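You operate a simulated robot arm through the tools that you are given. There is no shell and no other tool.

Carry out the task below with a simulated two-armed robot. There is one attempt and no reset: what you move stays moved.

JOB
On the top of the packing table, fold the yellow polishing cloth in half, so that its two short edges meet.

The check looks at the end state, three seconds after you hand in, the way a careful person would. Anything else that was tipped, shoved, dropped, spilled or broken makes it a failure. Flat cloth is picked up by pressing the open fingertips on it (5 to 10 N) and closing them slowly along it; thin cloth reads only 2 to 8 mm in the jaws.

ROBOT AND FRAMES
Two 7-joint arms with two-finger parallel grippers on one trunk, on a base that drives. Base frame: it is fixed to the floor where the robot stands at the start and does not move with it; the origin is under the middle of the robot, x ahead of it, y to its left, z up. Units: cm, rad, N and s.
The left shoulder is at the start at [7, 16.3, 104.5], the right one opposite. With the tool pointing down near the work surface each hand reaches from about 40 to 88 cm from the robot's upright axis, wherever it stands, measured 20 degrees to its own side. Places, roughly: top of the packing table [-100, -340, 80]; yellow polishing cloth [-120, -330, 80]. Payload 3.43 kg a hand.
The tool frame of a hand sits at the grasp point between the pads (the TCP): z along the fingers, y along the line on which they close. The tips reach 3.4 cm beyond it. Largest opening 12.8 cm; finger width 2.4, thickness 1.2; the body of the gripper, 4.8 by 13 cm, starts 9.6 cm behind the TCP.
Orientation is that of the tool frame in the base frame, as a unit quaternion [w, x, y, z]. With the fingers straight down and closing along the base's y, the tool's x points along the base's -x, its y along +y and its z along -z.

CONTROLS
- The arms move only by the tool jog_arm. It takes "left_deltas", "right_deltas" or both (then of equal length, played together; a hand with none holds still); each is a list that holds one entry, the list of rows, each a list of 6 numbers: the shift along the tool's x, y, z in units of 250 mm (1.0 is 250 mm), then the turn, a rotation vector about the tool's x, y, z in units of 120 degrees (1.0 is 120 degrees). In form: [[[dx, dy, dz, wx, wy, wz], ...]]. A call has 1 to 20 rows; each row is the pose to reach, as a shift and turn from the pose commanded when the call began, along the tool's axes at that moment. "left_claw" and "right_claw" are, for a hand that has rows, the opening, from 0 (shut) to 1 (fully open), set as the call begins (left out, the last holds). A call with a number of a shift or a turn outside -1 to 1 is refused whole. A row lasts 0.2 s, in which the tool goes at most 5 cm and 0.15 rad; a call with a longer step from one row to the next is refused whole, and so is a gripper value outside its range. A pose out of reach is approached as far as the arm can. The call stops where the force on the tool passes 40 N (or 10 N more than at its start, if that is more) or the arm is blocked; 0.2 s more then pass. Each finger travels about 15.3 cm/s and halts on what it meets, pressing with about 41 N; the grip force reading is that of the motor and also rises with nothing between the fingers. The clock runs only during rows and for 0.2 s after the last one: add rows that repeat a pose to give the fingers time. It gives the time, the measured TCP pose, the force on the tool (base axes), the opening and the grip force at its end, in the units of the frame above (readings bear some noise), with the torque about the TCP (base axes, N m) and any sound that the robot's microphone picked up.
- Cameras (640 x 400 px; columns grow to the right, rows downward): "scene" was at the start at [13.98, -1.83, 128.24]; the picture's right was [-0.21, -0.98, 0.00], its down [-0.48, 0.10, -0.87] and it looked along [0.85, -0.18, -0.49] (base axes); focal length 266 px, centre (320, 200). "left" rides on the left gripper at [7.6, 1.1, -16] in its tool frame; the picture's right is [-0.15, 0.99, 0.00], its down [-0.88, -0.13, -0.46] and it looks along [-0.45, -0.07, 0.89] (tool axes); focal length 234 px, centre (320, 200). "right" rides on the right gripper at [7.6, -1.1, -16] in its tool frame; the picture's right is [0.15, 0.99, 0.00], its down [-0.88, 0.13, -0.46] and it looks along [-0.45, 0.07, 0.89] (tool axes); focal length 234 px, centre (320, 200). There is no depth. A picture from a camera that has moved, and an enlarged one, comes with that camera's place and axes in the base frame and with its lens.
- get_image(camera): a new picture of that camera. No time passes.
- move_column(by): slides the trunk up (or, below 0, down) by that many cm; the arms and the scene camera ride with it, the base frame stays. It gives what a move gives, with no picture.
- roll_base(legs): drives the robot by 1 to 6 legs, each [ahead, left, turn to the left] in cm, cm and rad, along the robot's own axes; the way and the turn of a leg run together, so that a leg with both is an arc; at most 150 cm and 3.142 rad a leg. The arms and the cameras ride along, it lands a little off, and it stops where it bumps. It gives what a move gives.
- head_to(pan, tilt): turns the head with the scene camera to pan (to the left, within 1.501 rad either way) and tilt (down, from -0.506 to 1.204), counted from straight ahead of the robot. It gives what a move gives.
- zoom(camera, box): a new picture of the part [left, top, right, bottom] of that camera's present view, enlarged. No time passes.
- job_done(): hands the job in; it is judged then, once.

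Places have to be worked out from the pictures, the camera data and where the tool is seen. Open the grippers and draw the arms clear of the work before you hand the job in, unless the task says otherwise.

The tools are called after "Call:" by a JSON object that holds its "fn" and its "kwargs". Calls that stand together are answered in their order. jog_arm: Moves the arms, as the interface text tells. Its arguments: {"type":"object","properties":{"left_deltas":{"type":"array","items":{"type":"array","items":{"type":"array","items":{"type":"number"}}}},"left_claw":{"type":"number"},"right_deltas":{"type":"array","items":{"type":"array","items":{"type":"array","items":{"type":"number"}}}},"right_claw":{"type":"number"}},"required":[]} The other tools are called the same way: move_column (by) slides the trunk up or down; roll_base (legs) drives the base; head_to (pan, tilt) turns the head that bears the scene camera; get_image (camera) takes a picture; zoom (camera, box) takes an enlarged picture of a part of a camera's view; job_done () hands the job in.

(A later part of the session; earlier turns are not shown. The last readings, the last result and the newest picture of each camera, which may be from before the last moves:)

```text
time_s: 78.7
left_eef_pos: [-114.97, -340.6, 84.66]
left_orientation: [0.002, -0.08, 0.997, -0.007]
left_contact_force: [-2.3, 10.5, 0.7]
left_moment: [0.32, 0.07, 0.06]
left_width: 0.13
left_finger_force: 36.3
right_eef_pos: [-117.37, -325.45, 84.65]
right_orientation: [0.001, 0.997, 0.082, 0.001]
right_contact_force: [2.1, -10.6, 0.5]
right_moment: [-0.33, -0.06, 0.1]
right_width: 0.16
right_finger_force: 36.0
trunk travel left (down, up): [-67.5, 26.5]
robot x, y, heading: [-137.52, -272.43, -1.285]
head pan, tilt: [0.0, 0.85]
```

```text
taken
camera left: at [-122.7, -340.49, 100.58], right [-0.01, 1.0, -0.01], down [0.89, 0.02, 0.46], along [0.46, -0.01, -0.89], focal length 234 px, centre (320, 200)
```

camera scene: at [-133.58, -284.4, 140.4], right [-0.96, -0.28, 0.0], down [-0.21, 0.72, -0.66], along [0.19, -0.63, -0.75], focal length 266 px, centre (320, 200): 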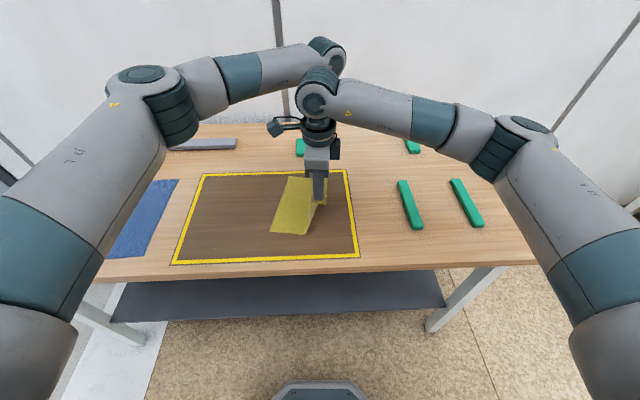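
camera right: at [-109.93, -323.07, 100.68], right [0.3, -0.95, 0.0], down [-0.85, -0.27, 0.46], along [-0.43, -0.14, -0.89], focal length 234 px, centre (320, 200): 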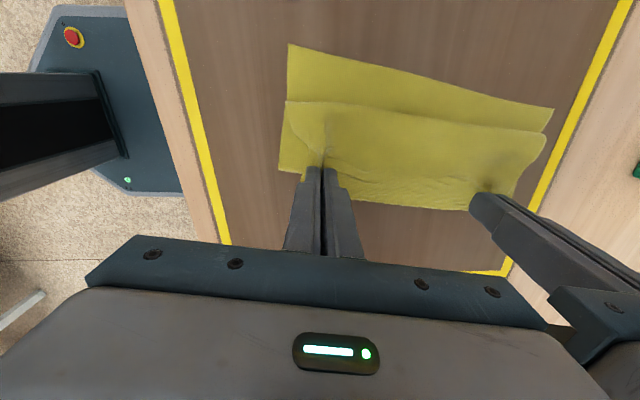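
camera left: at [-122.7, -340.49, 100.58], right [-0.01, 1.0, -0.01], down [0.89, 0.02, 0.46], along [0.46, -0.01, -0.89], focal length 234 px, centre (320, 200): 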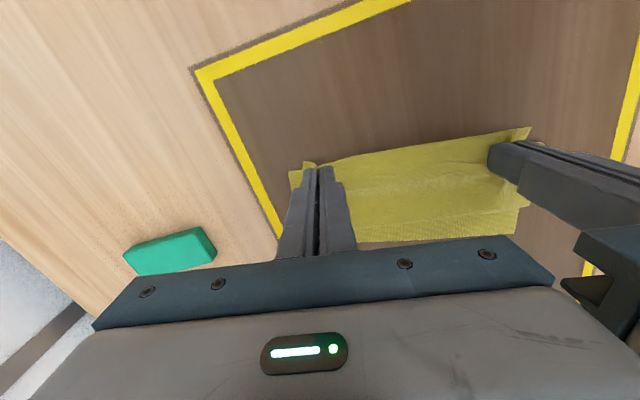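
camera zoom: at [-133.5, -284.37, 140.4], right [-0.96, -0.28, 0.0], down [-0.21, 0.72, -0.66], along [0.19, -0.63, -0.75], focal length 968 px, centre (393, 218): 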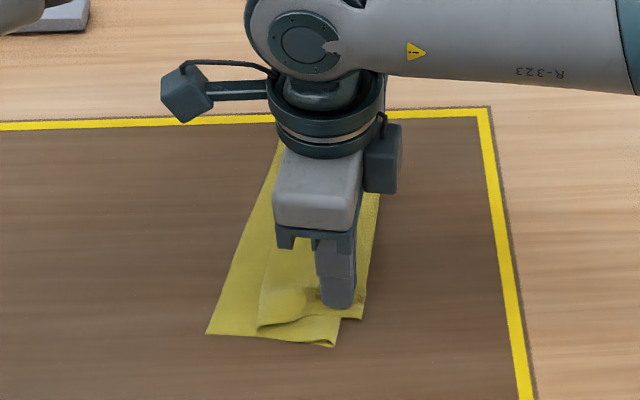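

The fold did not roll but a Z-fold formed, so the fold line must be re-laid. I carry the edge back up and to the right to lay the lower layer flat past its middle, then will fold again with a tighter path.

Call:
{"fn": "jog_arm", "kwargs": {"left_deltas": [[[0.03, 0.001, -0.08, 0, 0, 0], [0.07, 0.003, -0.18, 0, 0, 0], [0.13, 0.006, -0.26, 0, 0, 0], [0.21, 0.009, -0.32, 0, 0, 0], [0.29, 0.013, -0.32, 0, 0, 0], [0.37, 0.016, -0.28, 0, 0, 0], [0.43, 0.019, -0.22, 0, 0, 0], [0.47, 0.021, -0.16, 0, 0, 0], [0.47, 0.021, -0.16, 0, 0, 0], [0.47, 0.021, -0.16, 0, 0, 0]]], "right_deltas": [[[-0.03, 0.003, -0.08, 0, 0, 0], [-0.07, 0.005, -0.18, 0, 0, 0], [-0.13, 0.006, -0.26, 0, 0, 0], [-0.21, 0.002, -0.32, 0, 0, 0], [-0.29, -0.002, -0.32, 0, 0, 0], [-0.37, -0.006, -0.28, 0, 0, 0], [-0.43, -0.009, -0.22, 0, 0, 0], [-0.47, -0.011, -0.16, 0, 0, 0], [-0.47, -0.011, -0.16, 0, 0, 0], [-0.47, -0.011, -0.16, 0, 0, 0]]]}}

Call:
{"fn": "zoom", "kwargs": {"camera": "scene", "box": [240, 140, 380, 250]}}

Call:
{"fn": "get_image", "kwargs": {"camera": "right"}}

Call:
{"fn": "get_image", "kwargs": {"camera": "left"}}

```text
time_s: 80.9
left_eef_pos: [-126.71, -341.96, 88.87]
left_orientation: [0.001, -0.08, 0.997, -0.006]
left_contact_force: [0.3, 2.1, 0.1]
left_moment: [0.09, 0.01, 0.03]
left_width: 0.17
left_finger_force: 35.9
right_eef_pos: [-129.04, -327.04, 88.75]
right_orientation: [-0.001, 0.997, 0.082, -0.001]
right_contact_force: [-0.2, -2.1, -0.2]
right_moment: [-0.08, 0.01, 0.05]
right_width: 0.18
right_finger_force: 36.6
trunk travel left (down, up): [-67.5, 26.5]
robot x, y, heading: [-137.08, -271.88, -1.282]
head pan, tilt: [0.0, 0.85]
```

```text
3.64 times, centred on (310, 195) of scene
camera zoom: at [-133.53, -284.4, 140.4], right [-0.96, -0.28, 0.0], down [-0.21, 0.72, -0.66], along [0.19, -0.63, -0.75], focal length 968 px, centre (356, 218)
```

zoom: 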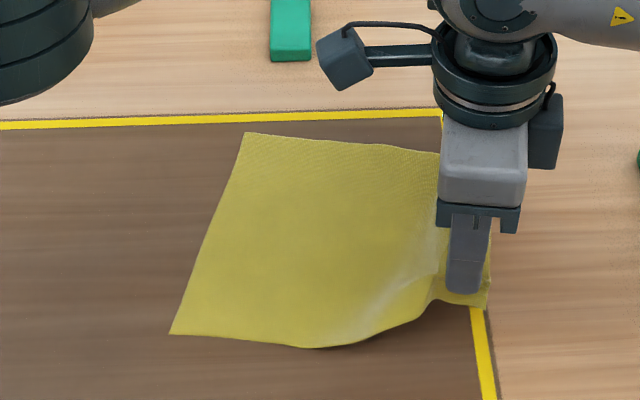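

```text
taken
camera right: at [-121.58, -324.73, 104.71], right [0.31, -0.95, 0.0], down [-0.85, -0.27, 0.46], along [-0.43, -0.14, -0.89], focal length 234 px, centre (320, 200)
```

right: 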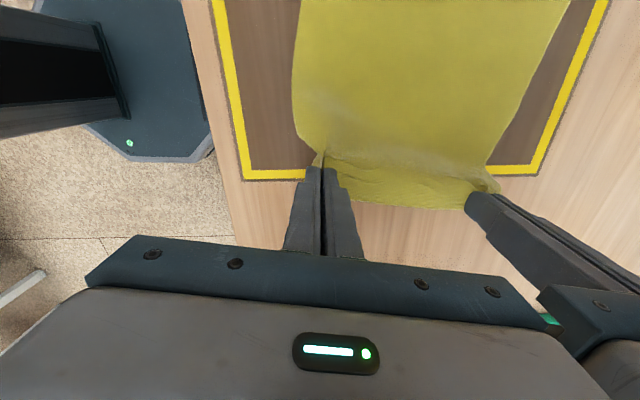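

```text
taken
camera left: at [-134.42, -341.73, 104.58], right [-0.01, 1.0, -0.01], down [0.89, 0.02, 0.46], along [0.46, -0.01, -0.89], focal length 234 px, centre (320, 200)
```

left: 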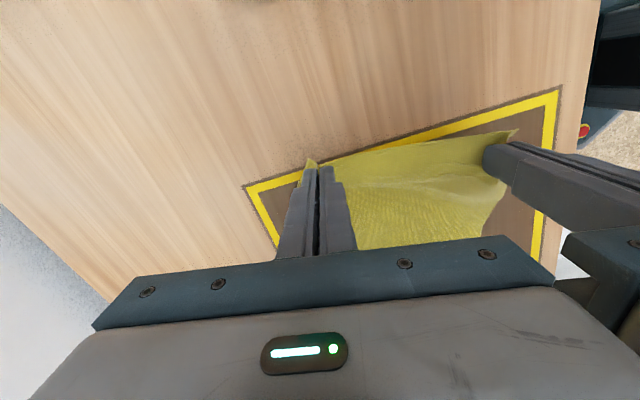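

The cloth is laid flat again and still held on both sides with low tension. I start the second fold with a tighter arc and stop part-way to check the fold line.

Call:
{"fn": "jog_arm", "kwargs": {"left_deltas": [[[-0.061, 0.001, -0.052, 0, 0, 0], [-0.12, 0.003, -0.112, 0, 0, 0], [-0.178, 0.004, -0.144, 0, 0, 0], [-0.237, 0.006, -0.152, 0, 0, 0], [-0.296, 0.007, -0.14, 0, 0, 0], [-0.355, 0.009, -0.116, 0, 0, 0], [-0.355, 0.009, -0.116, 0, 0, 0]]], "right_deltas": [[[0.063, -0.001, -0.052, 0, 0, 0], [0.124, -0.002, -0.112, 0, 0, 0], [0.186, -0.003, -0.144, 0, 0, 0], [0.247, -0.004, -0.152, 0, 0, 0], [0.308, -0.005, -0.14, 0, 0, 0], [0.37, -0.006, -0.116, 0, 0, 0], [0.37, -0.006, -0.116, 0, 0, 0]]]}}

Call:
{"fn": "zoom", "kwargs": {"camera": "scene", "box": [240, 140, 380, 250]}}

Call:
{"fn": "get_image", "kwargs": {"camera": "right"}}

Call:
{"fn": "get_image", "kwargs": {"camera": "left"}}

```text
time_s: 82.5
left_eef_pos: [-118.02, -340.2, 91.65]
left_orientation: [0.001, -0.079, 0.997, -0.007]
left_contact_force: [-0.3, 2.3, 0.4]
left_moment: [0.06, 0.01, 0.03]
left_width: 0.19
left_finger_force: 36.6
right_eef_pos: [-119.9, -325.35, 91.56]
right_orientation: [0.0, 0.997, 0.081, 0.0]
right_contact_force: [0.2, -2.1, 0.8]
right_moment: [-0.09, -0.01, 0.02]
right_width: 0.17
right_finger_force: 36.4
trunk travel left (down, up): [-67.5, 26.5]
robot x, y, heading: [-137.25, -271.94, -1.285]
head pan, tilt: [0.0, 0.85]
```

```text
3.64 times, centred on (310, 195) of scene
camera zoom: at [-133.6, -284.39, 140.4], right [-0.96, -0.28, 0.0], down [-0.21, 0.72, -0.66], along [0.19, -0.63, -0.75], focal length 968 px, centre (356, 218)
```

zoom: 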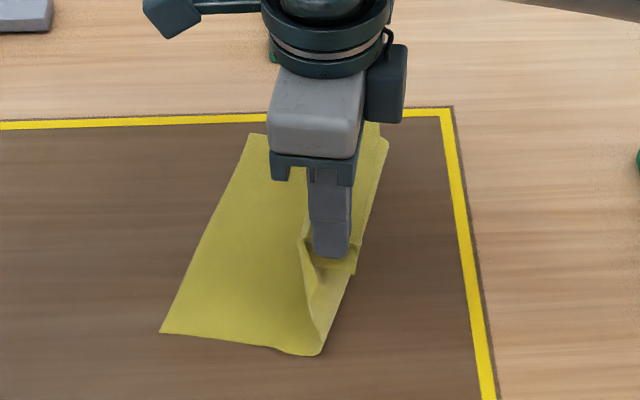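

```text
taken
camera right: at [-112.5, -322.99, 107.62], right [0.31, -0.95, 0.0], down [-0.85, -0.27, 0.46], along [-0.43, -0.14, -0.89], focal length 234 px, centre (320, 200)
```

right: 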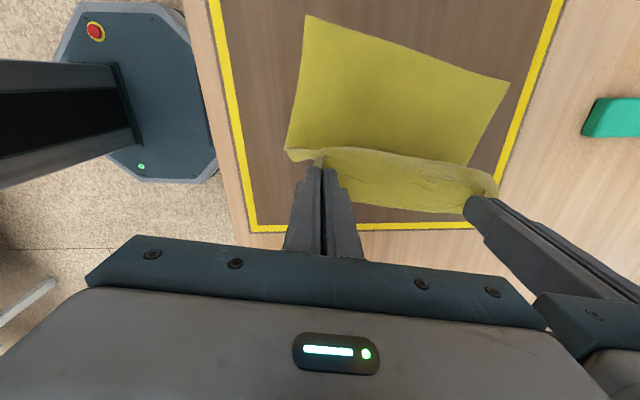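

```text
taken
camera left: at [-125.76, -340.05, 107.52], right [-0.01, 1.0, -0.01], down [0.89, 0.02, 0.46], along [0.46, -0.01, -0.89], focal length 234 px, centre (320, 200)
```

left: 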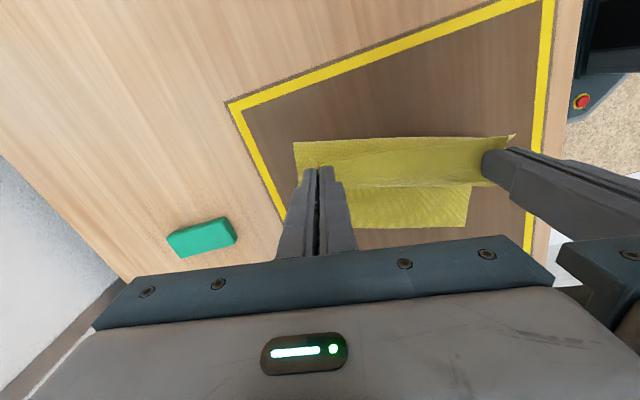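

The fold line is now about 12 cm from the left edge and parallel to it; the bottom layer has turned a bit more (left edge from [-107.7,-320.0] to [-106.5,-342.0]). I finish the arc with the hands re-aimed to that edge, setting down low.

Call:
{"fn": "jog_arm", "kwargs": {"left_deltas": [[[-0.056, 0.006, 0.032, 0, 0, 0.009], [-0.1, 0.01, 0.072, 0, 0, 0.016], [-0.133, 0.014, 0.12, 0, 0, 0.022], [-0.163, 0.017, 0.168, 0, 0, 0.027], [-0.184, 0.019, 0.208, 0, 0, 0.03], [-0.203, 0.021, 0.248, 0, 0, 0.033], [-0.214, 0.022, 0.272, 0, 0, 0.035], [-0.214, 0.022, 0.272, 0, 0, 0.035]]], "right_deltas": [[[0.067, -0.005, 0.032, 0, 0, 0.009], [0.119, -0.008, 0.072, 0, 0, 0.016], [0.159, -0.011, 0.12, 0, 0, 0.022], [0.195, -0.014, 0.168, 0, 0, 0.027], [0.22, -0.015, 0.208, 0, 0, 0.03], [0.243, -0.017, 0.248, 0, 0, 0.033], [0.256, -0.018, 0.272, 0, 0, 0.035], [0.256, -0.018, 0.272, 0, 0, 0.035]]]}}

Call:
{"fn": "zoom", "kwargs": {"camera": "scene", "box": [240, 140, 380, 250]}}

Call:
{"fn": "get_image", "kwargs": {"camera": "right"}}

Call:
{"fn": "get_image", "kwargs": {"camera": "left"}}

```text
time_s: 84.3
left_eef_pos: [-112.57, -338.79, 84.91]
left_orientation: [0.001, -0.043, 0.999, -0.007]
left_contact_force: [-0.6, 4.3, -0.3]
left_moment: [0.13, 0.03, 0.03]
left_width: 0.14
left_finger_force: 36.3
right_eef_pos: [-113.56, -323.92, 84.9]
right_orientation: [-0.001, 0.999, 0.044, 0.0]
right_contact_force: [0.8, -3.5, -1.2]
right_moment: [-0.13, -0.03, 0.07]
right_width: 0.17
right_finger_force: 36.2
trunk travel left (down, up): [-67.5, 26.5]
robot x, y, heading: [-137.29, -271.82, -1.282]
head pan, tilt: [0.0, 0.85]
```

```text
3.64 times, centred on (310, 195) of scene
camera zoom: at [-133.5, -284.37, 140.4], right [-0.96, -0.28, 0.0], down [-0.21, 0.72, -0.66], along [0.19, -0.63, -0.75], focal length 968 px, centre (356, 218)
```

zoom: 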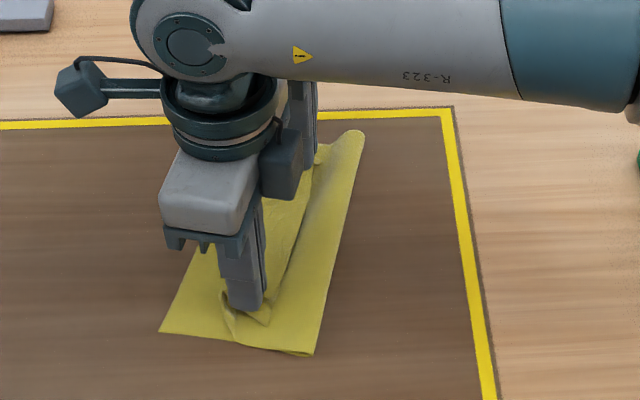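

```text
taken
camera right: at [-106.02, -322.06, 100.87], right [0.23, -0.97, 0.0], down [-0.87, -0.21, 0.46], along [-0.44, -0.11, -0.89], focal length 234 px, centre (320, 200)
```

right: 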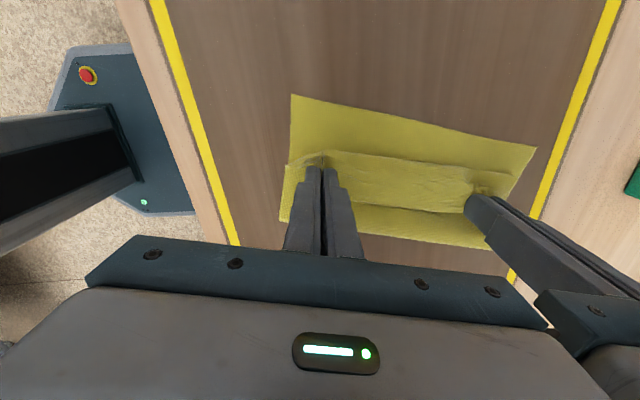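

```text
taken
camera left: at [-120.39, -338.22, 100.68], right [0.06, 1.0, -0.01], down [0.89, -0.05, 0.46], along [0.46, -0.04, -0.89], focal length 234 px, centre (320, 200)
```

left: 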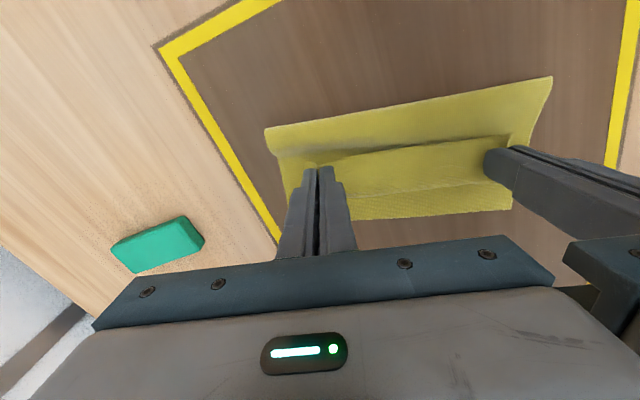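

The edge is set down with its hem still pointing right. I open both jaws a little to release and see how the cloth relaxes.

Call:
{"fn": "jog_arm", "kwargs": {"left_deltas": [[[0, 0, 0, 0, 0, 0], [0, 0, 0, 0, 0, 0], [0, 0, -0.02, 0, 0, 0], [0, 0, -0.06, 0, 0, 0], [0, 0, -0.1, 0, 0, 0], [0, 0, -0.14, 0, 0, 0], [0, 0, -0.18, 0, 0, 0]]], "right_deltas": [[[0, 0, 0, 0, 0, 0], [0, 0, 0, 0, 0, 0], [0, 0, -0.02, 0, 0, 0], [0, 0, -0.06, 0, 0, 0], [0, 0, -0.1, 0, 0, 0], [0, 0, -0.14, 0, 0, 0], [0, 0, -0.18, 0, 0, 0]]], "left_claw": 0.12, "right_claw": 0.12}}

Call:
{"fn": "zoom", "kwargs": {"camera": "scene", "box": [240, 140, 380, 250]}}

Call:
{"fn": "get_image", "kwargs": {"camera": "right"}}

Call:
{"fn": "get_image", "kwargs": {"camera": "left"}}

```text
time_s: 85.9
left_eef_pos: [-112.7, -338.73, 89.42]
left_orientation: [0.002, -0.042, 0.999, -0.007]
left_contact_force: [-0.2, 0.1, -0.1]
left_moment: [0.0, 0.0, 0.03]
left_width: 1.55
left_finger_force: 0.0
right_eef_pos: [-113.6, -323.85, 89.41]
right_orientation: [-0.001, 0.999, 0.045, 0.001]
right_contact_force: [-0.3, 0.9, -0.7]
right_moment: [-0.02, -0.02, -0.01]
right_width: 1.55
right_finger_force: 0.0
trunk travel left (down, up): [-67.5, 26.5]
robot x, y, heading: [-137.15, -271.84, -1.286]
head pan, tilt: [0.0, 0.85]
```

```text
3.64 times, centred on (310, 195) of scene
camera zoom: at [-133.51, -284.34, 140.4], right [-0.96, -0.28, 0.0], down [-0.21, 0.72, -0.66], along [0.19, -0.63, -0.75], focal length 968 px, centre (356, 218)
```

zoom: 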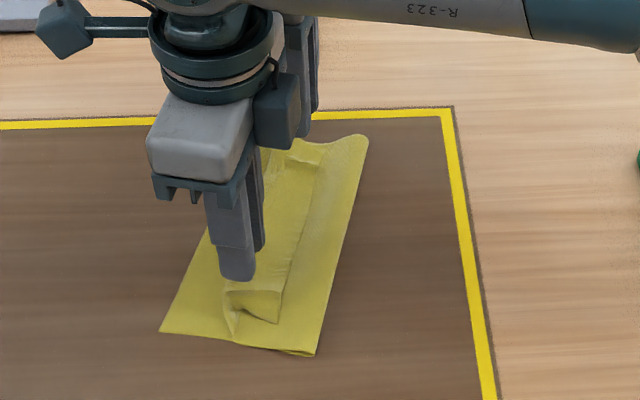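

```text
taken
camera right: at [-106.04, -322.05, 105.39], right [0.24, -0.97, 0.0], down [-0.86, -0.21, 0.46], along [-0.44, -0.11, -0.89], focal length 234 px, centre (320, 200)
```

right: 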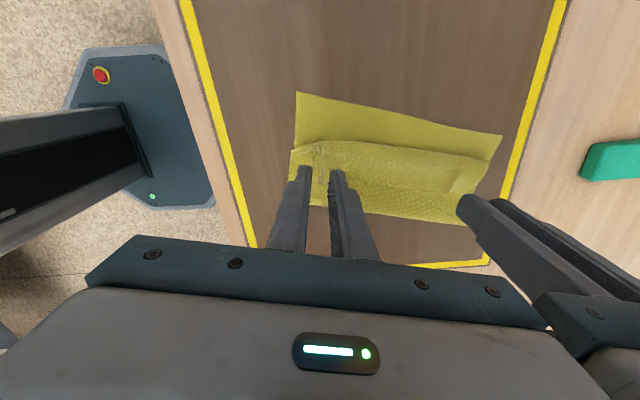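

```text
taken
camera left: at [-120.48, -338.15, 105.24], right [0.06, 1.0, -0.01], down [0.89, -0.05, 0.46], along [0.46, -0.04, -0.89], focal length 234 px, centre (320, 200)
```

left: 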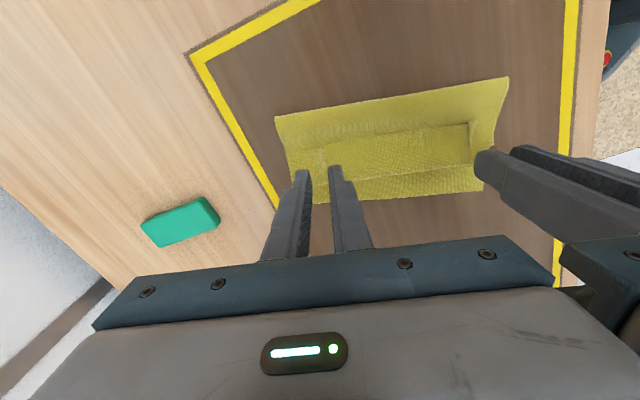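

Released; the hem stays lying on top pointing right. I raise both hands and move them aside for a clear look.

Call:
{"fn": "jog_arm", "kwargs": {"left_deltas": [[[0, -0.02, -0.08, 0, 0, 0], [-0.06, -0.02, -0.16, 0, 0, 0], [-0.16, -0.02, -0.24, 0, 0, 0], [-0.28, -0.02, -0.32, 0, 0, 0], [-0.4, -0.02, -0.4, 0, 0, 0], [-0.5, -0.02, -0.4, 0, 0, 0], [-0.6, -0.02, -0.4, 0, 0, 0]]], "right_deltas": [[[0, -0.02, -0.08, 0, 0, 0], [-0.06, -0.02, -0.16, 0, 0, 0], [-0.16, -0.02, -0.24, 0, 0, 0], [-0.3, -0.02, -0.3, 0, 0, 0], [-0.45, -0.02, -0.36, 0, 0, 0], [-0.6, -0.02, -0.4, 0, 0, 0], [-0.75, -0.02, -0.4, 0, 0, 0]]]}}

Call:
{"fn": "get_image", "kwargs": {"camera": "scene"}}

Call:
{"fn": "zoom", "kwargs": {"camera": "scene", "box": [240, 150, 370, 240]}}

Call:
{"fn": "get_image", "kwargs": {"camera": "right"}}

Call:
{"fn": "get_image", "kwargs": {"camera": "left"}}

```text
time_s: 87.5
left_eef_pos: [-97.79, -338.04, 99.41]
left_orientation: [0.002, -0.043, 0.999, -0.007]
left_contact_force: [0.1, -0.3, -0.5]
left_moment: [0.01, -0.02, 0.02]
left_width: 1.55
left_finger_force: 0.2
right_eef_pos: [-132.46, -325.04, 99.4]
right_orientation: [0.0, 0.999, 0.046, 0.0]
right_contact_force: [0.6, -0.3, 0.3]
right_moment: [0.0, -0.03, 0.01]
right_width: 1.55
right_finger_force: 0.1
trunk travel left (down, up): [-67.5, 26.5]
robot x, y, heading: [-137.42, -271.88, -1.287]
head pan, tilt: [0.0, 0.85]
```

```text
taken
camera scene: at [-133.6, -284.34, 140.41], right [-0.96, -0.28, 0.0], down [-0.21, 0.72, -0.66], along [0.19, -0.63, -0.75], focal length 266 px, centre (320, 200)
```

scene: 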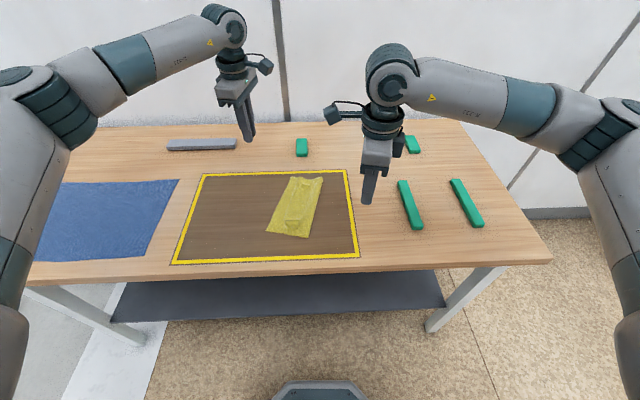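

```text
4.44 times, centred on (305, 195) of scene
camera zoom: at [-133.6, -284.34, 140.41], right [-0.96, -0.28, 0.0], down [-0.21, 0.72, -0.66], along [0.19, -0.63, -0.75], focal length 1183 px, centre (387, 222)
```

zoom: 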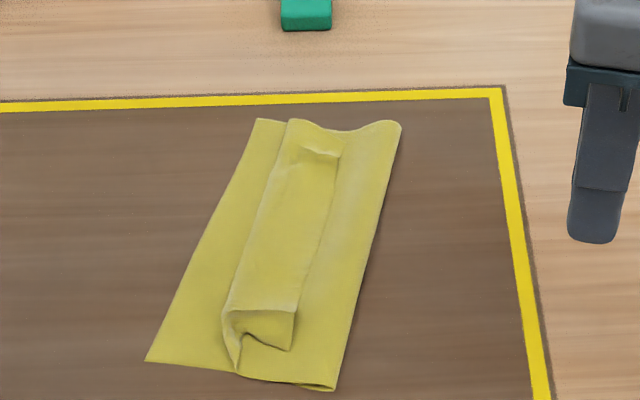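

```text
taken
camera right: at [-124.89, -323.19, 115.37], right [0.24, -0.97, 0.0], down [-0.87, -0.21, 0.46], along [-0.44, -0.11, -0.89], focal length 234 px, centre (320, 200)
```

right: 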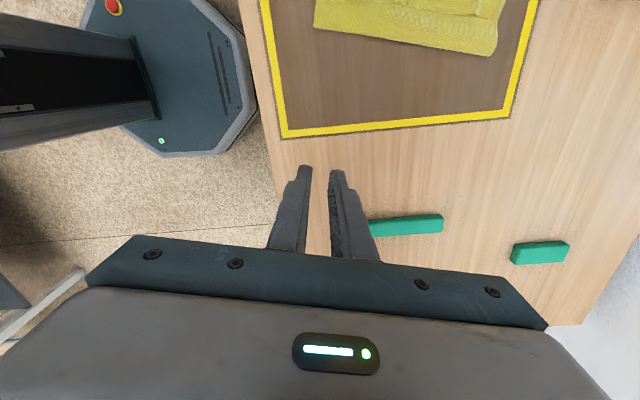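

```text
taken
camera left: at [-105.58, -337.22, 115.3], right [0.06, 1.0, -0.01], down [0.89, -0.05, 0.46], along [0.46, -0.04, -0.89], focal length 234 px, centre (320, 200)
```

left: 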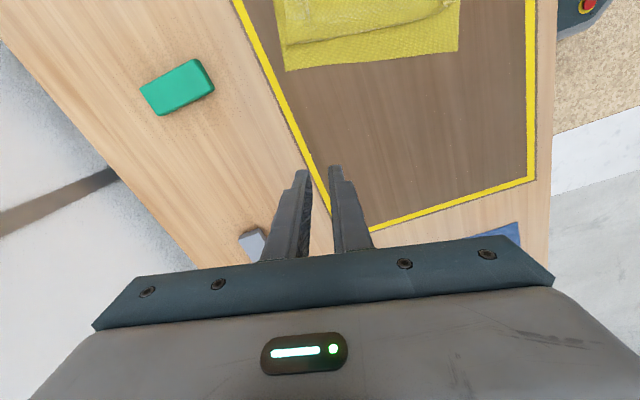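

The cloth is soft and the hem (about 3.5 cm) stays folded back, while the fold line sits close to the middle. I'll put slightly opened fingers of both hands just right of the hem's free edge and sweep it leftward low over the layer below, to flip it open.

Call:
{"fn": "jog_arm", "kwargs": {"left_deltas": [[[0.09, 0, 0, 0, 0, 0], [0.2, 0, 0, 0, 0, 0], [0.32, 0, 0.02, 0, 0, 0], [0.44, 0, 0.08, 0, 0, 0], [0.56, -0.001, 0.16, 0, 0, 0], [0.66, -0.002, 0.26, 0, 0, 0], [0.711, -0.003, 0.36, 0, 0, 0], [0.711, -0.003, 0.456, 0, 0, 0], [0.711, -0.003, 0.456, 0, 0, 0]]], "right_deltas": [[[0.08, 0.01, 0, 0, 0, 0], [0.17, 0.02, 0, 0, 0, 0], [0.27, 0.03, 0.02, 0, 0, 0], [0.37, 0.04, 0.08, 0, 0, 0], [0.47, 0.05, 0.16, 0, 0, 0], [0.56, 0.053, 0.26, 0, 0, 0], [0.6, 0.053, 0.36, 0, 0, 0], [0.6, 0.053, 0.456, 0, 0, 0], [0.6, 0.053, 0.456, 0, 0, 0]]], "left_claw": 0.35, "right_claw": 0.35}}

Call:
{"fn": "get_image", "kwargs": {"camera": "right"}}

Call:
{"fn": "get_image", "kwargs": {"camera": "left"}}

Call:
{"fn": "zoom", "kwargs": {"camera": "scene", "box": [240, 140, 380, 250]}}

```text
time_s: 89.5
left_eef_pos: [-115.6, -339.63, 88.07]
left_orientation: [0.002, -0.042, 0.999, -0.007]
left_contact_force: [1.2, 0.3, -0.8]
left_moment: [-0.03, 0.0, 0.03]
left_width: 4.48
left_finger_force: 0.2
right_eef_pos: [-117.32, -325.11, 87.83]
right_orientation: [0.0, 0.999, 0.046, 0.0]
right_contact_force: [0.9, -0.4, 1.0]
right_moment: [-0.01, -0.03, 0.03]
right_width: 4.5
right_finger_force: 0.1
trunk travel left (down, up): [-67.5, 26.5]
robot x, y, heading: [-137.33, -272.44, -1.286]
head pan, tilt: [0.0, 0.85]
```

```text
taken
camera right: at [-109.69, -323.26, 103.92], right [0.23, -0.97, 0.0], down [-0.87, -0.21, 0.46], along [-0.44, -0.11, -0.89], focal length 234 px, centre (320, 200)
```

right: 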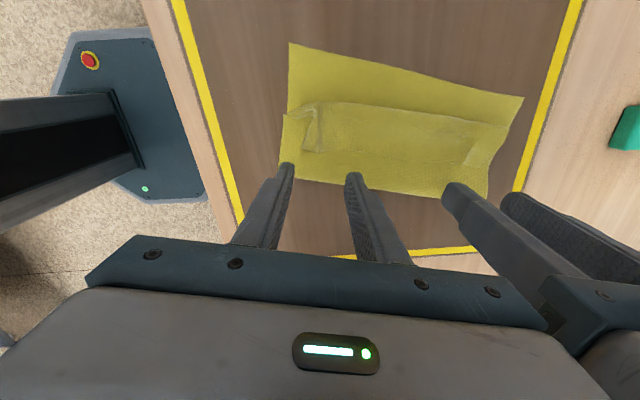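

```text
taken
camera left: at [-123.27, -338.93, 103.84], right [0.06, 1.0, -0.01], down [0.89, -0.05, 0.46], along [0.46, -0.04, -0.89], focal length 234 px, centre (320, 200)
```

left: 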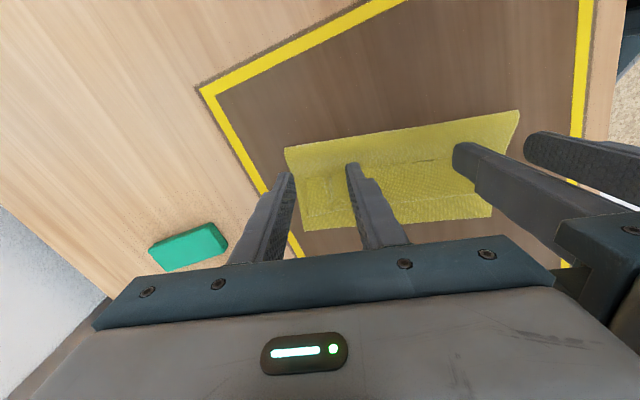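

```text
3.64 times, centred on (310, 195) of scene
camera zoom: at [-133.52, -284.33, 140.41], right [-0.96, -0.28, 0.0], down [-0.21, 0.72, -0.66], along [0.19, -0.63, -0.75], focal length 968 px, centre (356, 218)
```

zoom: 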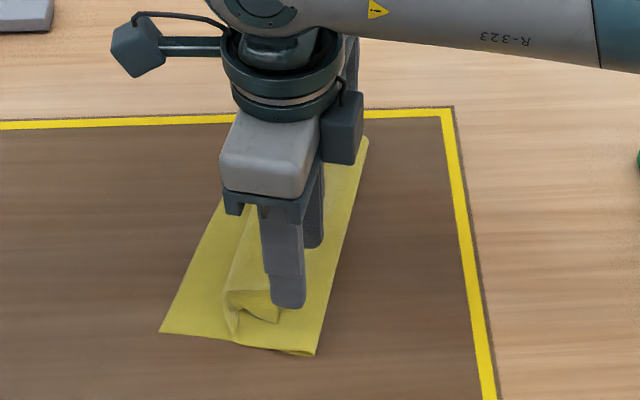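

The hem's free edge lies about half a cm left of the finger faces. I lower both hands to about 0.8 cm tip height above the table and check.

Call:
{"fn": "jog_arm", "kwargs": {"left_deltas": [[[0, 0, 0.03, 0, 0, 0], [0, 0, 0.06, 0, 0, 0], [0, 0, 0.09, 0, 0, 0], [0, 0, 0.12, 0, 0, 0], [0, 0, 0.146, 0, 0, 0], [0, 0, 0.146, 0, 0, 0]]], "right_deltas": [[[0, 0, 0.03, 0, 0, 0], [0, 0, 0.06, 0, 0, 0], [0, 0, 0.09, 0, 0, 0], [0, 0, 0.12, 0, 0, 0], [0, 0, 0.14, 0, 0, 0], [0, 0, 0.14, 0, 0, 0]]]}}

Call:
{"fn": "zoom", "kwargs": {"camera": "right", "box": [240, 60, 520, 235]}}

Call:
{"fn": "zoom", "kwargs": {"camera": "left", "box": [250, 80, 530, 255]}}

```text
time_s: 90.9
left_eef_pos: [-115.55, -339.74, 84.32]
left_orientation: [0.002, -0.042, 0.999, -0.007]
left_contact_force: [-0.4, 0.4, 0.0]
left_moment: [0.01, 0.01, 0.03]
left_width: 4.47
left_finger_force: 0.0
right_eef_pos: [-117.15, -325.02, 84.45]
right_orientation: [-0.001, 0.999, 0.045, 0.0]
right_contact_force: [-0.9, -0.7, -0.2]
right_moment: [0.01, -0.03, -0.01]
right_width: 4.49
right_finger_force: 0.1
trunk travel left (down, up): [-67.5, 26.5]
robot x, y, heading: [-137.36, -272.11, -1.288]
head pan, tilt: [0.0, 0.85]
```

```text
2.29 times, centred on (380, 148) of right
camera zoom: at [-109.69, -323.22, 100.41], right [0.23, -0.97, 0.0], down [-0.87, -0.21, 0.46], along [-0.44, -0.11, -0.89], focal length 535 px, centre (183, 320)
```

zoom: 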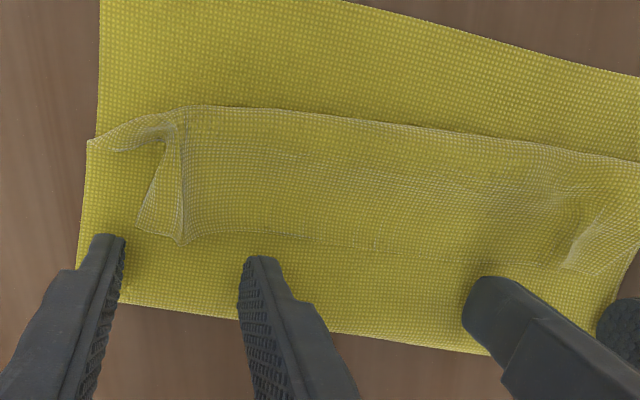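

```text
2.29 times, centred on (390, 168) of left
camera zoom: at [-123.19, -339.02, 100.15], right [0.06, 1.0, -0.01], down [0.89, -0.05, 0.46], along [0.46, -0.04, -0.89], focal length 535 px, centre (160, 274)
```

zoom: 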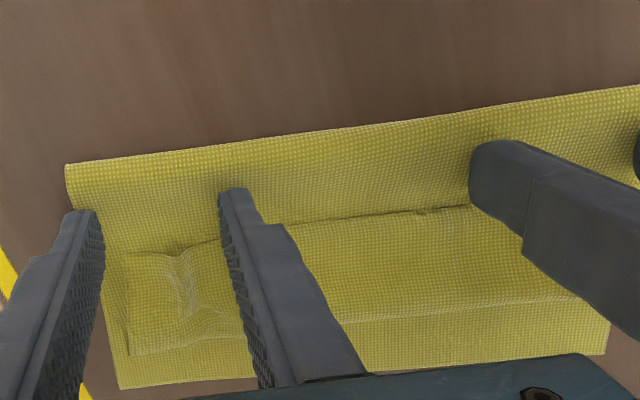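

There is no contact and the fingers stand just right of the hem's free edge. I sweep both hands 4 cm to the left slowly.

Call:
{"fn": "jog_arm", "kwargs": {"left_deltas": [[[-0.016, 0, 0, 0, 0, 0], [-0.032, 0, 0, 0, 0, 0], [-0.048, 0, 0, 0, 0, 0], [-0.064, 0, 0, 0, 0, 0], [-0.08, 0, 0, 0, 0, 0], [-0.096, 0, 0, 0, 0, 0], [-0.112, 0, 0, 0, 0, 0], [-0.128, 0, 0, 0, 0, 0], [-0.144, 0, 0, 0, 0, 0], [-0.16, 0, 0, 0, 0, 0]]], "right_deltas": [[[0.016, 0, 0, 0, 0, 0], [0.032, 0, 0, 0, 0, 0], [0.048, 0, 0, 0, 0, 0], [0.064, 0, 0, 0, 0, 0], [0.08, 0, 0, 0, 0, 0], [0.096, 0, 0, 0, 0, 0], [0.112, 0, 0, 0, 0, 0], [0.128, 0, 0, 0, 0, 0], [0.144, 0, 0, 0, 0, 0], [0.16, 0, 0, 0, 0, 0]]]}}

Call:
{"fn": "zoom", "kwargs": {"camera": "right", "box": [240, 60, 520, 235]}}

Call:
{"fn": "zoom", "kwargs": {"camera": "left", "box": [250, 80, 530, 255]}}

Call:
{"fn": "zoom", "kwargs": {"camera": "scene", "box": [240, 140, 380, 250]}}

```text
time_s: 93.1
left_eef_pos: [-111.38, -339.28, 84.22]
left_orientation: [0.001, -0.042, 0.999, -0.006]
left_contact_force: [0.2, -0.3, -0.3]
left_moment: [0.0, -0.01, 0.0]
left_width: 4.47
left_finger_force: 0.1
right_eef_pos: [-113.14, -324.7, 84.42]
right_orientation: [0.001, 0.999, 0.045, 0.001]
right_contact_force: [-1.3, 0.8, 0.0]
right_moment: [-0.01, -0.01, -0.02]
right_width: 4.47
right_finger_force: 0.1
trunk travel left (down, up): [-67.5, 26.5]
robot x, y, heading: [-137.0, -272.13, -1.279]
head pan, tilt: [0.0, 0.85]
```

```text
2.29 times, centred on (380, 148) of right
camera zoom: at [-105.7, -322.83, 100.39], right [0.23, -0.97, 0.0], down [-0.86, -0.21, 0.46], along [-0.44, -0.11, -0.89], focal length 535 px, centre (183, 320)
```

zoom: 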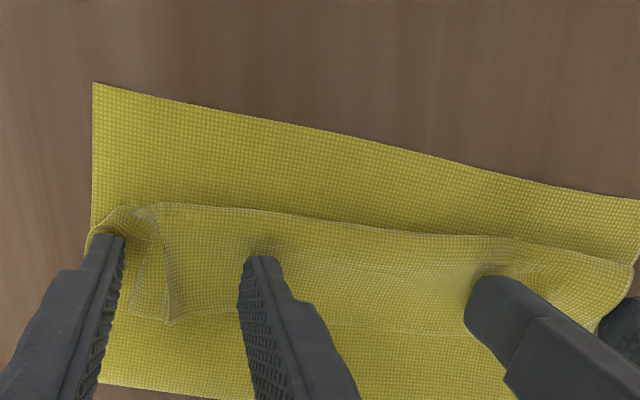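

```text
2.29 times, centred on (390, 168) of left
camera zoom: at [-119.16, -338.69, 100.14], right [0.06, 1.0, -0.01], down [0.89, -0.05, 0.46], along [0.46, -0.04, -0.89], focal length 535 px, centre (160, 274)
```

zoom: 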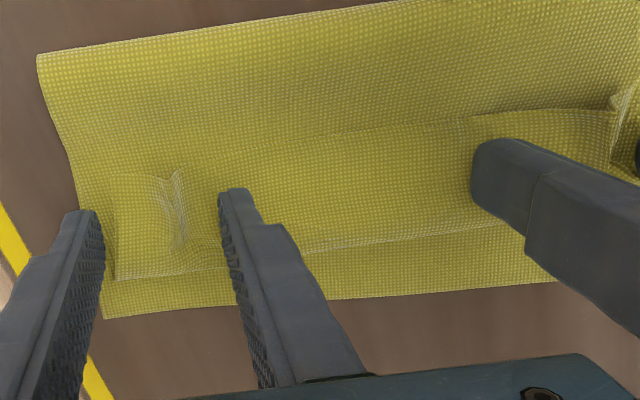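

```text
3.64 times, centred on (310, 195) of scene
camera zoom: at [-133.46, -284.37, 140.4], right [-0.96, -0.28, 0.0], down [-0.21, 0.72, -0.66], along [0.19, -0.63, -0.75], focal length 968 px, centre (356, 218)
```

zoom: 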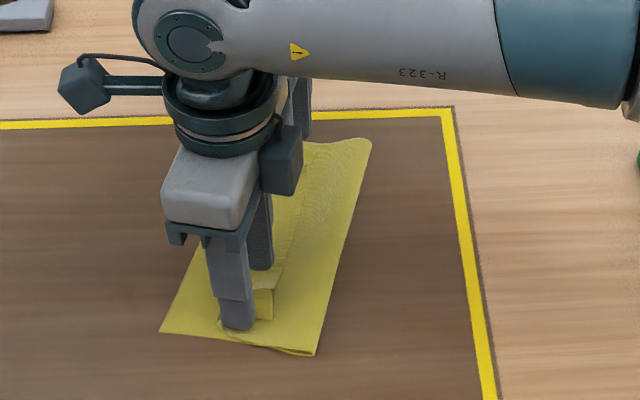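

The fingers rode over the flat-lying hem. Instead I will press the fingertips lightly on the hem near its free edge and drag it leftward so that it rolls open.

Call:
{"fn": "jog_arm", "kwargs": {"left_deltas": [[[0, 0, -0.03, 0, 0, 0], [0.03, 0, -0.03, 0, 0, 0], [0.048, 0, -0.03, 0, 0, 0], [0.048, 0, 0, 0, 0, 0], [0.048, 0, 0.008, 0, 0, 0], [0.048, 0, 0.014, 0, 0, 0], [0.048, 0, 0.018, 0, 0, 0]]], "right_deltas": [[[0, 0, -0.03, 0, 0, 0], [-0.03, 0, -0.03, 0, 0, 0], [-0.058, 0, -0.03, 0, 0, 0], [-0.058, 0, 0, 0, 0, 0], [-0.058, 0, 0.008, 0, 0, 0], [-0.058, 0, 0.016, 0, 0, 0], [-0.058, 0, 0.022, 0, 0, 0]]]}}

Call:
{"fn": "zoom", "kwargs": {"camera": "right", "box": [240, 60, 520, 235]}}

```text
time_s: 94.7
left_eef_pos: [-112.77, -339.45, 83.92]
left_orientation: [0.003, -0.042, 0.999, -0.007]
left_contact_force: [-0.7, 0.0, 0.7]
left_moment: [-0.01, -0.02, 0.02]
left_width: 4.51
left_finger_force: 0.1
right_eef_pos: [-114.63, -324.77, 83.79]
right_orientation: [0.0, 0.999, 0.045, 0.0]
right_contact_force: [0.2, -0.1, 0.1]
right_moment: [-0.01, 0.0, -0.02]
right_width: 4.49
right_finger_force: 0.0
trunk travel left (down, up): [-67.5, 26.5]
robot x, y, heading: [-136.94, -272.34, -1.285]
head pan, tilt: [0.0, 0.85]
```

```text
2.29 times, centred on (380, 148) of right
camera zoom: at [-107.17, -323.0, 99.83], right [0.23, -0.97, 0.0], down [-0.87, -0.21, 0.46], along [-0.44, -0.11, -0.89], focal length 535 px, centre (183, 320)
```

zoom: 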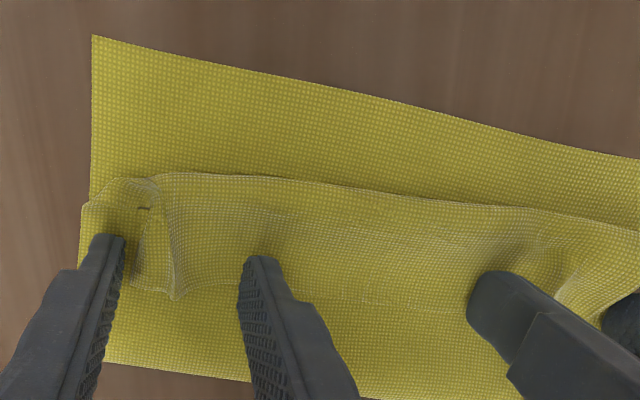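

Contact is only just beginning. I lower in very small steps to a few newtons, then drag left.

Call:
{"fn": "jog_arm", "kwargs": {"left_deltas": [[[0, 0, 0.003, 0, 0, 0], [0, 0, 0.006, 0, 0, 0]]], "right_deltas": [[[0, 0, 0.003, 0, 0, 0], [0, 0, 0.007, 0, 0, 0]]]}}

```text
time_s: 95.3
left_eef_pos: [-112.68, -339.57, 83.63]
left_orientation: [0.002, -0.043, 0.999, -0.007]
left_contact_force: [0.0, -0.4, -0.2]
left_moment: [0.02, -0.01, 0.01]
left_width: 4.49
left_finger_force: 0.1
right_eef_pos: [-114.72, -324.71, 83.77]
right_orientation: [0.0, 0.999, 0.045, 0.001]
right_contact_force: [-0.2, 0.8, -0.7]
right_moment: [0.02, 0.0, 0.01]
right_width: 4.48
right_finger_force: 0.0
trunk travel left (down, up): [-67.5, 26.5]
robot x, y, heading: [-137.18, -272.07, -1.284]
head pan, tilt: [0.0, 0.85]
```

Still no force; I go down another 2 mm.

Call:
{"fn": "jog_arm", "kwargs": {"left_deltas": [[[0, 0, 0.003, 0, 0, 0], [0, 0, 0.006, 0, 0, 0]]], "right_deltas": [[[0, 0, 0.003, 0, 0, 0], [0, 0, 0.007, 0, 0, 0]]]}}

```text
time_s: 95.9
left_eef_pos: [-112.66, -339.44, 83.64]
left_orientation: [0.001, -0.043, 0.999, -0.008]
left_contact_force: [0.5, 0.4, 4.4]
left_moment: [0.12, 0.02, -0.01]
left_width: 4.47
left_finger_force: 0.2
right_eef_pos: [-114.54, -324.76, 83.66]
right_orientation: [0.001, 0.999, 0.045, 0.0]
right_contact_force: [-0.3, 0.1, 4.7]
right_moment: [-0.01, 0.01, -0.01]
right_width: 4.49
right_finger_force: 0.1
trunk travel left (down, up): [-67.5, 26.5]
robot x, y, heading: [-137.01, -272.25, -1.291]
head pan, tilt: [0.0, 0.85]
```

Both press with about 4.5 N. I drag left 3 cm slowly and look at how the layers respond.

Call:
{"fn": "jog_arm", "kwargs": {"left_deltas": [[[-0.012, 0, 0, 0, 0, 0], [-0.024, 0, 0, 0, 0, 0], [-0.036, 0, 0, 0, 0, 0], [-0.048, 0, 0, 0, 0, 0], [-0.06, 0, 0, 0, 0, 0], [-0.072, 0, 0, 0, 0, 0], [-0.084, 0, 0, 0, 0, 0], [-0.096, 0, 0, 0, 0, 0], [-0.108, 0, 0, 0, 0, 0], [-0.12, 0, 0, 0, 0, 0]]], "right_deltas": [[[0.012, 0, 0, 0, 0, 0], [0.024, 0, 0, 0, 0, 0], [0.036, 0, 0, 0, 0, 0], [0.048, 0, 0, 0, 0, 0], [0.06, 0, 0, 0, 0, 0], [0.072, 0, 0, 0, 0, 0], [0.084, 0, 0, 0, 0, 0], [0.096, 0, 0, 0, 0, 0], [0.108, 0, 0, 0, 0, 0], [0.12, 0, 0, 0, 0, 0]]]}}

Call:
{"fn": "zoom", "kwargs": {"camera": "right", "box": [240, 60, 520, 235]}}

Call:
{"fn": "zoom", "kwargs": {"camera": "left", "box": [250, 80, 530, 255]}}

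Call:
{"fn": "zoom", "kwargs": {"camera": "scene", "box": [240, 140, 380, 250]}}

```text
time_s: 98.1
left_eef_pos: [-109.66, -339.14, 83.6]
left_orientation: [0.003, -0.043, 0.999, -0.008]
left_contact_force: [-1.5, 0.4, 4.4]
left_moment: [0.08, 0.07, 0.0]
left_width: 4.46
left_finger_force: 0.0
right_eef_pos: [-111.67, -324.52, 83.62]
right_orientation: [0.001, 0.999, 0.046, -0.001]
right_contact_force: [-3.2, -0.1, 10.0]
right_moment: [-0.06, 0.04, 0.02]
right_width: 4.48
right_finger_force: 0.0
trunk travel left (down, up): [-67.5, 26.5]
robot x, y, heading: [-136.8, -272.43, -1.284]
head pan, tilt: [0.0, 0.85]
```

```text
2.29 times, centred on (380, 148) of right
camera zoom: at [-104.23, -322.6, 99.57], right [0.23, -0.97, 0.0], down [-0.87, -0.21, 0.46], along [-0.44, -0.11, -0.89], focal length 535 px, centre (183, 320)
```

zoom: 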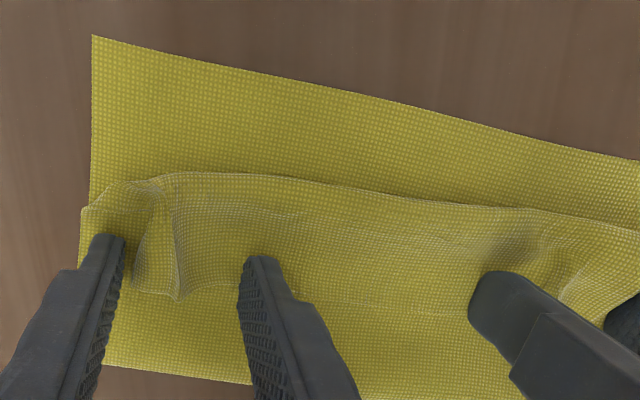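

```text
2.29 times, centred on (390, 168) of left
camera zoom: at [-117.43, -338.46, 99.48], right [0.06, 1.0, -0.01], down [0.89, -0.05, 0.46], along [0.46, -0.04, -0.89], focal length 535 px, centre (160, 274)
```

zoom: 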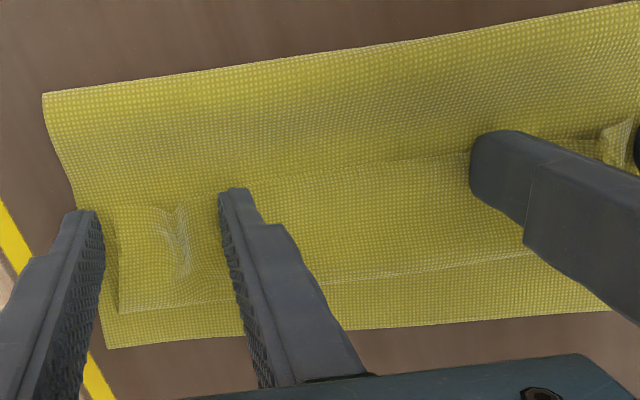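

```text
3.64 times, centred on (310, 195) of scene
camera zoom: at [-133.58, -284.25, 140.42], right [-0.96, -0.28, 0.0], down [-0.21, 0.72, -0.66], along [0.19, -0.63, -0.75], focal length 968 px, centre (356, 218)
```

zoom: 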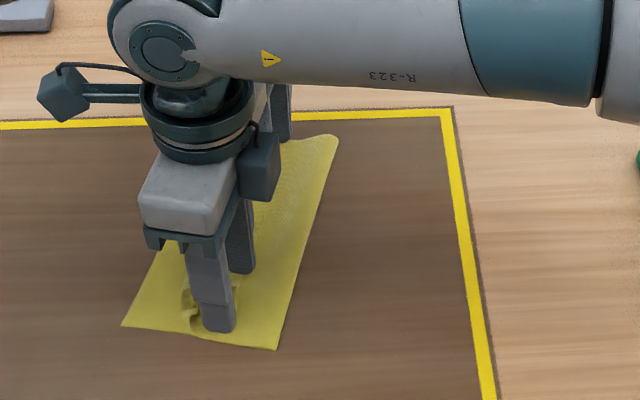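

The whole stack slid as one, so dragging doesn't unroll the hem. New plan: regrip the still standing ridges at both hem corners (they lie right between the open fingers), lift the cloth to hang, lay its lower half out leftward, then bring the held edge back right over the other short edge — that way the held strip lies flat with no hem. I lift 1.5 mm to unload and begin closing.

Call:
{"fn": "jog_arm", "kwargs": {"left_deltas": [[[0, 0, -0.006, 0, 0, 0], [0, 0, -0.006, 0, 0, 0], [0, 0, -0.006, 0, 0, 0]]], "right_deltas": [[[0, 0, -0.008, 0, 0, 0], [0, 0, -0.008, 0, 0, 0], [0, 0, -0.008, 0, 0, 0]]], "left_claw": 0.18, "right_claw": 0.2}}

Call:
{"fn": "zoom", "kwargs": {"camera": "right", "box": [240, 100, 400, 200]}}

Call:
{"fn": "zoom", "kwargs": {"camera": "left", "box": [260, 130, 420, 230]}}

```text
time_s: 98.9
left_eef_pos: [-109.63, -339.21, 83.7]
left_orientation: [0.001, -0.042, 0.999, -0.007]
left_contact_force: [0.0, -0.8, -0.4]
left_moment: [0.0, 0.03, 0.02]
left_width: 2.31
left_finger_force: 0.0
right_eef_pos: [-111.72, -324.52, 83.67]
right_orientation: [0.0, 0.999, 0.046, -0.001]
right_contact_force: [-0.5, 0.6, -0.5]
right_moment: [-0.01, -0.02, 0.03]
right_width: 2.57
right_finger_force: 0.0
trunk travel left (down, up): [-67.5, 26.5]
robot x, y, heading: [-137.09, -271.97, -1.286]
head pan, tilt: [0.0, 0.85]
```

```text
4.00 times, centred on (320, 150) of right
camera zoom: at [-104.19, -322.69, 99.64], right [0.23, -0.97, 0.0], down [-0.86, -0.21, 0.46], along [-0.44, -0.11, -0.89], focal length 937 px, centre (320, 400)
```

zoom: 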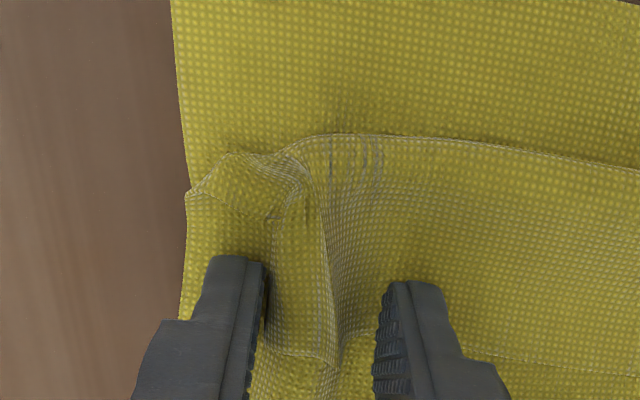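

```text
4.00 times, centred on (340, 180) of left
camera zoom: at [-117.37, -338.55, 99.54], right [0.06, 1.0, -0.01], down [0.89, -0.05, 0.46], along [0.46, -0.04, -0.89], focal length 937 px, centre (240, 280)
```

zoom: 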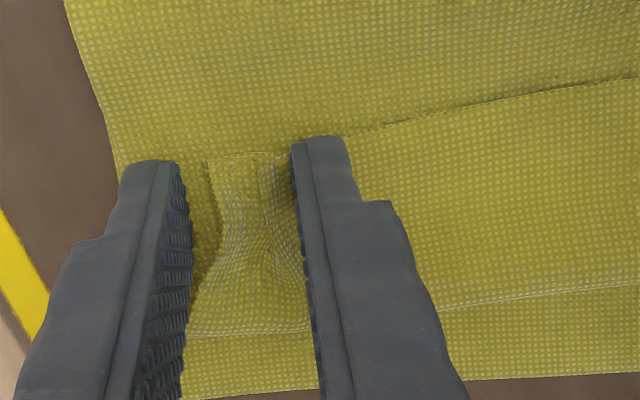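

Both ridges stand between the fingers. I continue closing at this height.

Call:
{"fn": "jog_arm", "kwargs": {"left_deltas": [[[0, 0, 0, 0, 0, 0], [0, 0, 0, 0, 0, 0]]], "right_deltas": [[[0, 0, 0, 0, 0, 0], [0, 0, 0, 0, 0, 0]]], "left_claw": 0.1, "right_claw": 0.1}}

Call:
{"fn": "jog_arm", "kwargs": {"left_deltas": [[[0, 0, 0, 0, 0, 0], [0, 0, 0, 0, 0, 0]]], "right_deltas": [[[0, 0, 0, 0, 0, 0], [0, 0, 0, 0, 0, 0]]], "left_claw": 0.04, "right_claw": 0.04}}

Call:
{"fn": "zoom", "kwargs": {"camera": "right", "box": [240, 100, 400, 200]}}

Call:
{"fn": "zoom", "kwargs": {"camera": "left", "box": [260, 130, 420, 230]}}

```text
time_s: 99.5
left_eef_pos: [-109.76, -339.15, 83.69]
left_orientation: [0.002, -0.043, 0.999, -0.007]
left_contact_force: [0.7, -0.9, 0.2]
left_moment: [0.01, 0.01, -0.01]
left_width: 1.3
left_finger_force: 0.2
right_eef_pos: [-111.73, -324.64, 83.69]
right_orientation: [0.0, 0.999, 0.045, 0.0]
right_contact_force: [0.0, -0.5, 0.7]
right_moment: [-0.01, -0.01, 0.0]
right_width: 1.28
right_finger_force: 0.2
trunk travel left (down, up): [-67.5, 26.5]
robot x, y, heading: [-136.71, -272.42, -1.283]
head pan, tilt: [0.0, 0.85]
```

```text
time_s: 100.1
left_eef_pos: [-109.7, -339.28, 83.74]
left_orientation: [0.003, -0.042, 0.999, -0.008]
left_contact_force: [0.5, 2.0, -0.1]
left_moment: [0.15, 0.03, 0.0]
left_width: 0.75
left_finger_force: 2.5
right_eef_pos: [-111.82, -324.55, 83.73]
right_orientation: [0.001, 0.999, 0.044, 0.0]
right_contact_force: [0.3, -2.0, 0.6]
right_moment: [-0.13, -0.03, 0.0]
right_width: 0.82
right_finger_force: 2.2
trunk travel left (down, up): [-67.5, 26.5]
robot x, y, heading: [-137.15, -272.28, -1.289]
head pan, tilt: [0.0, 0.85]
```

```text
4.00 times, centred on (320, 150) of right
camera zoom: at [-104.22, -322.72, 99.7], right [0.23, -0.97, 0.0], down [-0.87, -0.21, 0.46], along [-0.44, -0.11, -0.89], focal length 937 px, centre (320, 400)
```

zoom: 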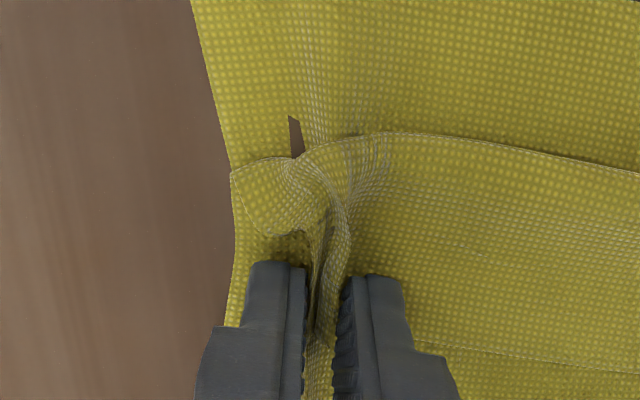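

```text
4.00 times, centred on (340, 180) of left
camera zoom: at [-117.41, -338.54, 99.55], right [0.06, 1.0, -0.01], down [0.89, -0.05, 0.46], along [0.46, -0.04, -0.89], focal length 937 px, centre (240, 280)
```

zoom: 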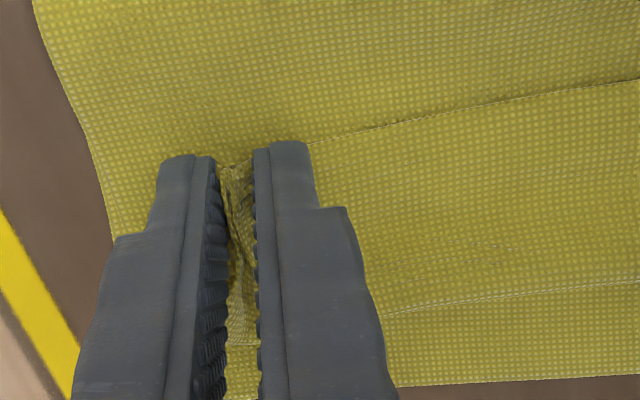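

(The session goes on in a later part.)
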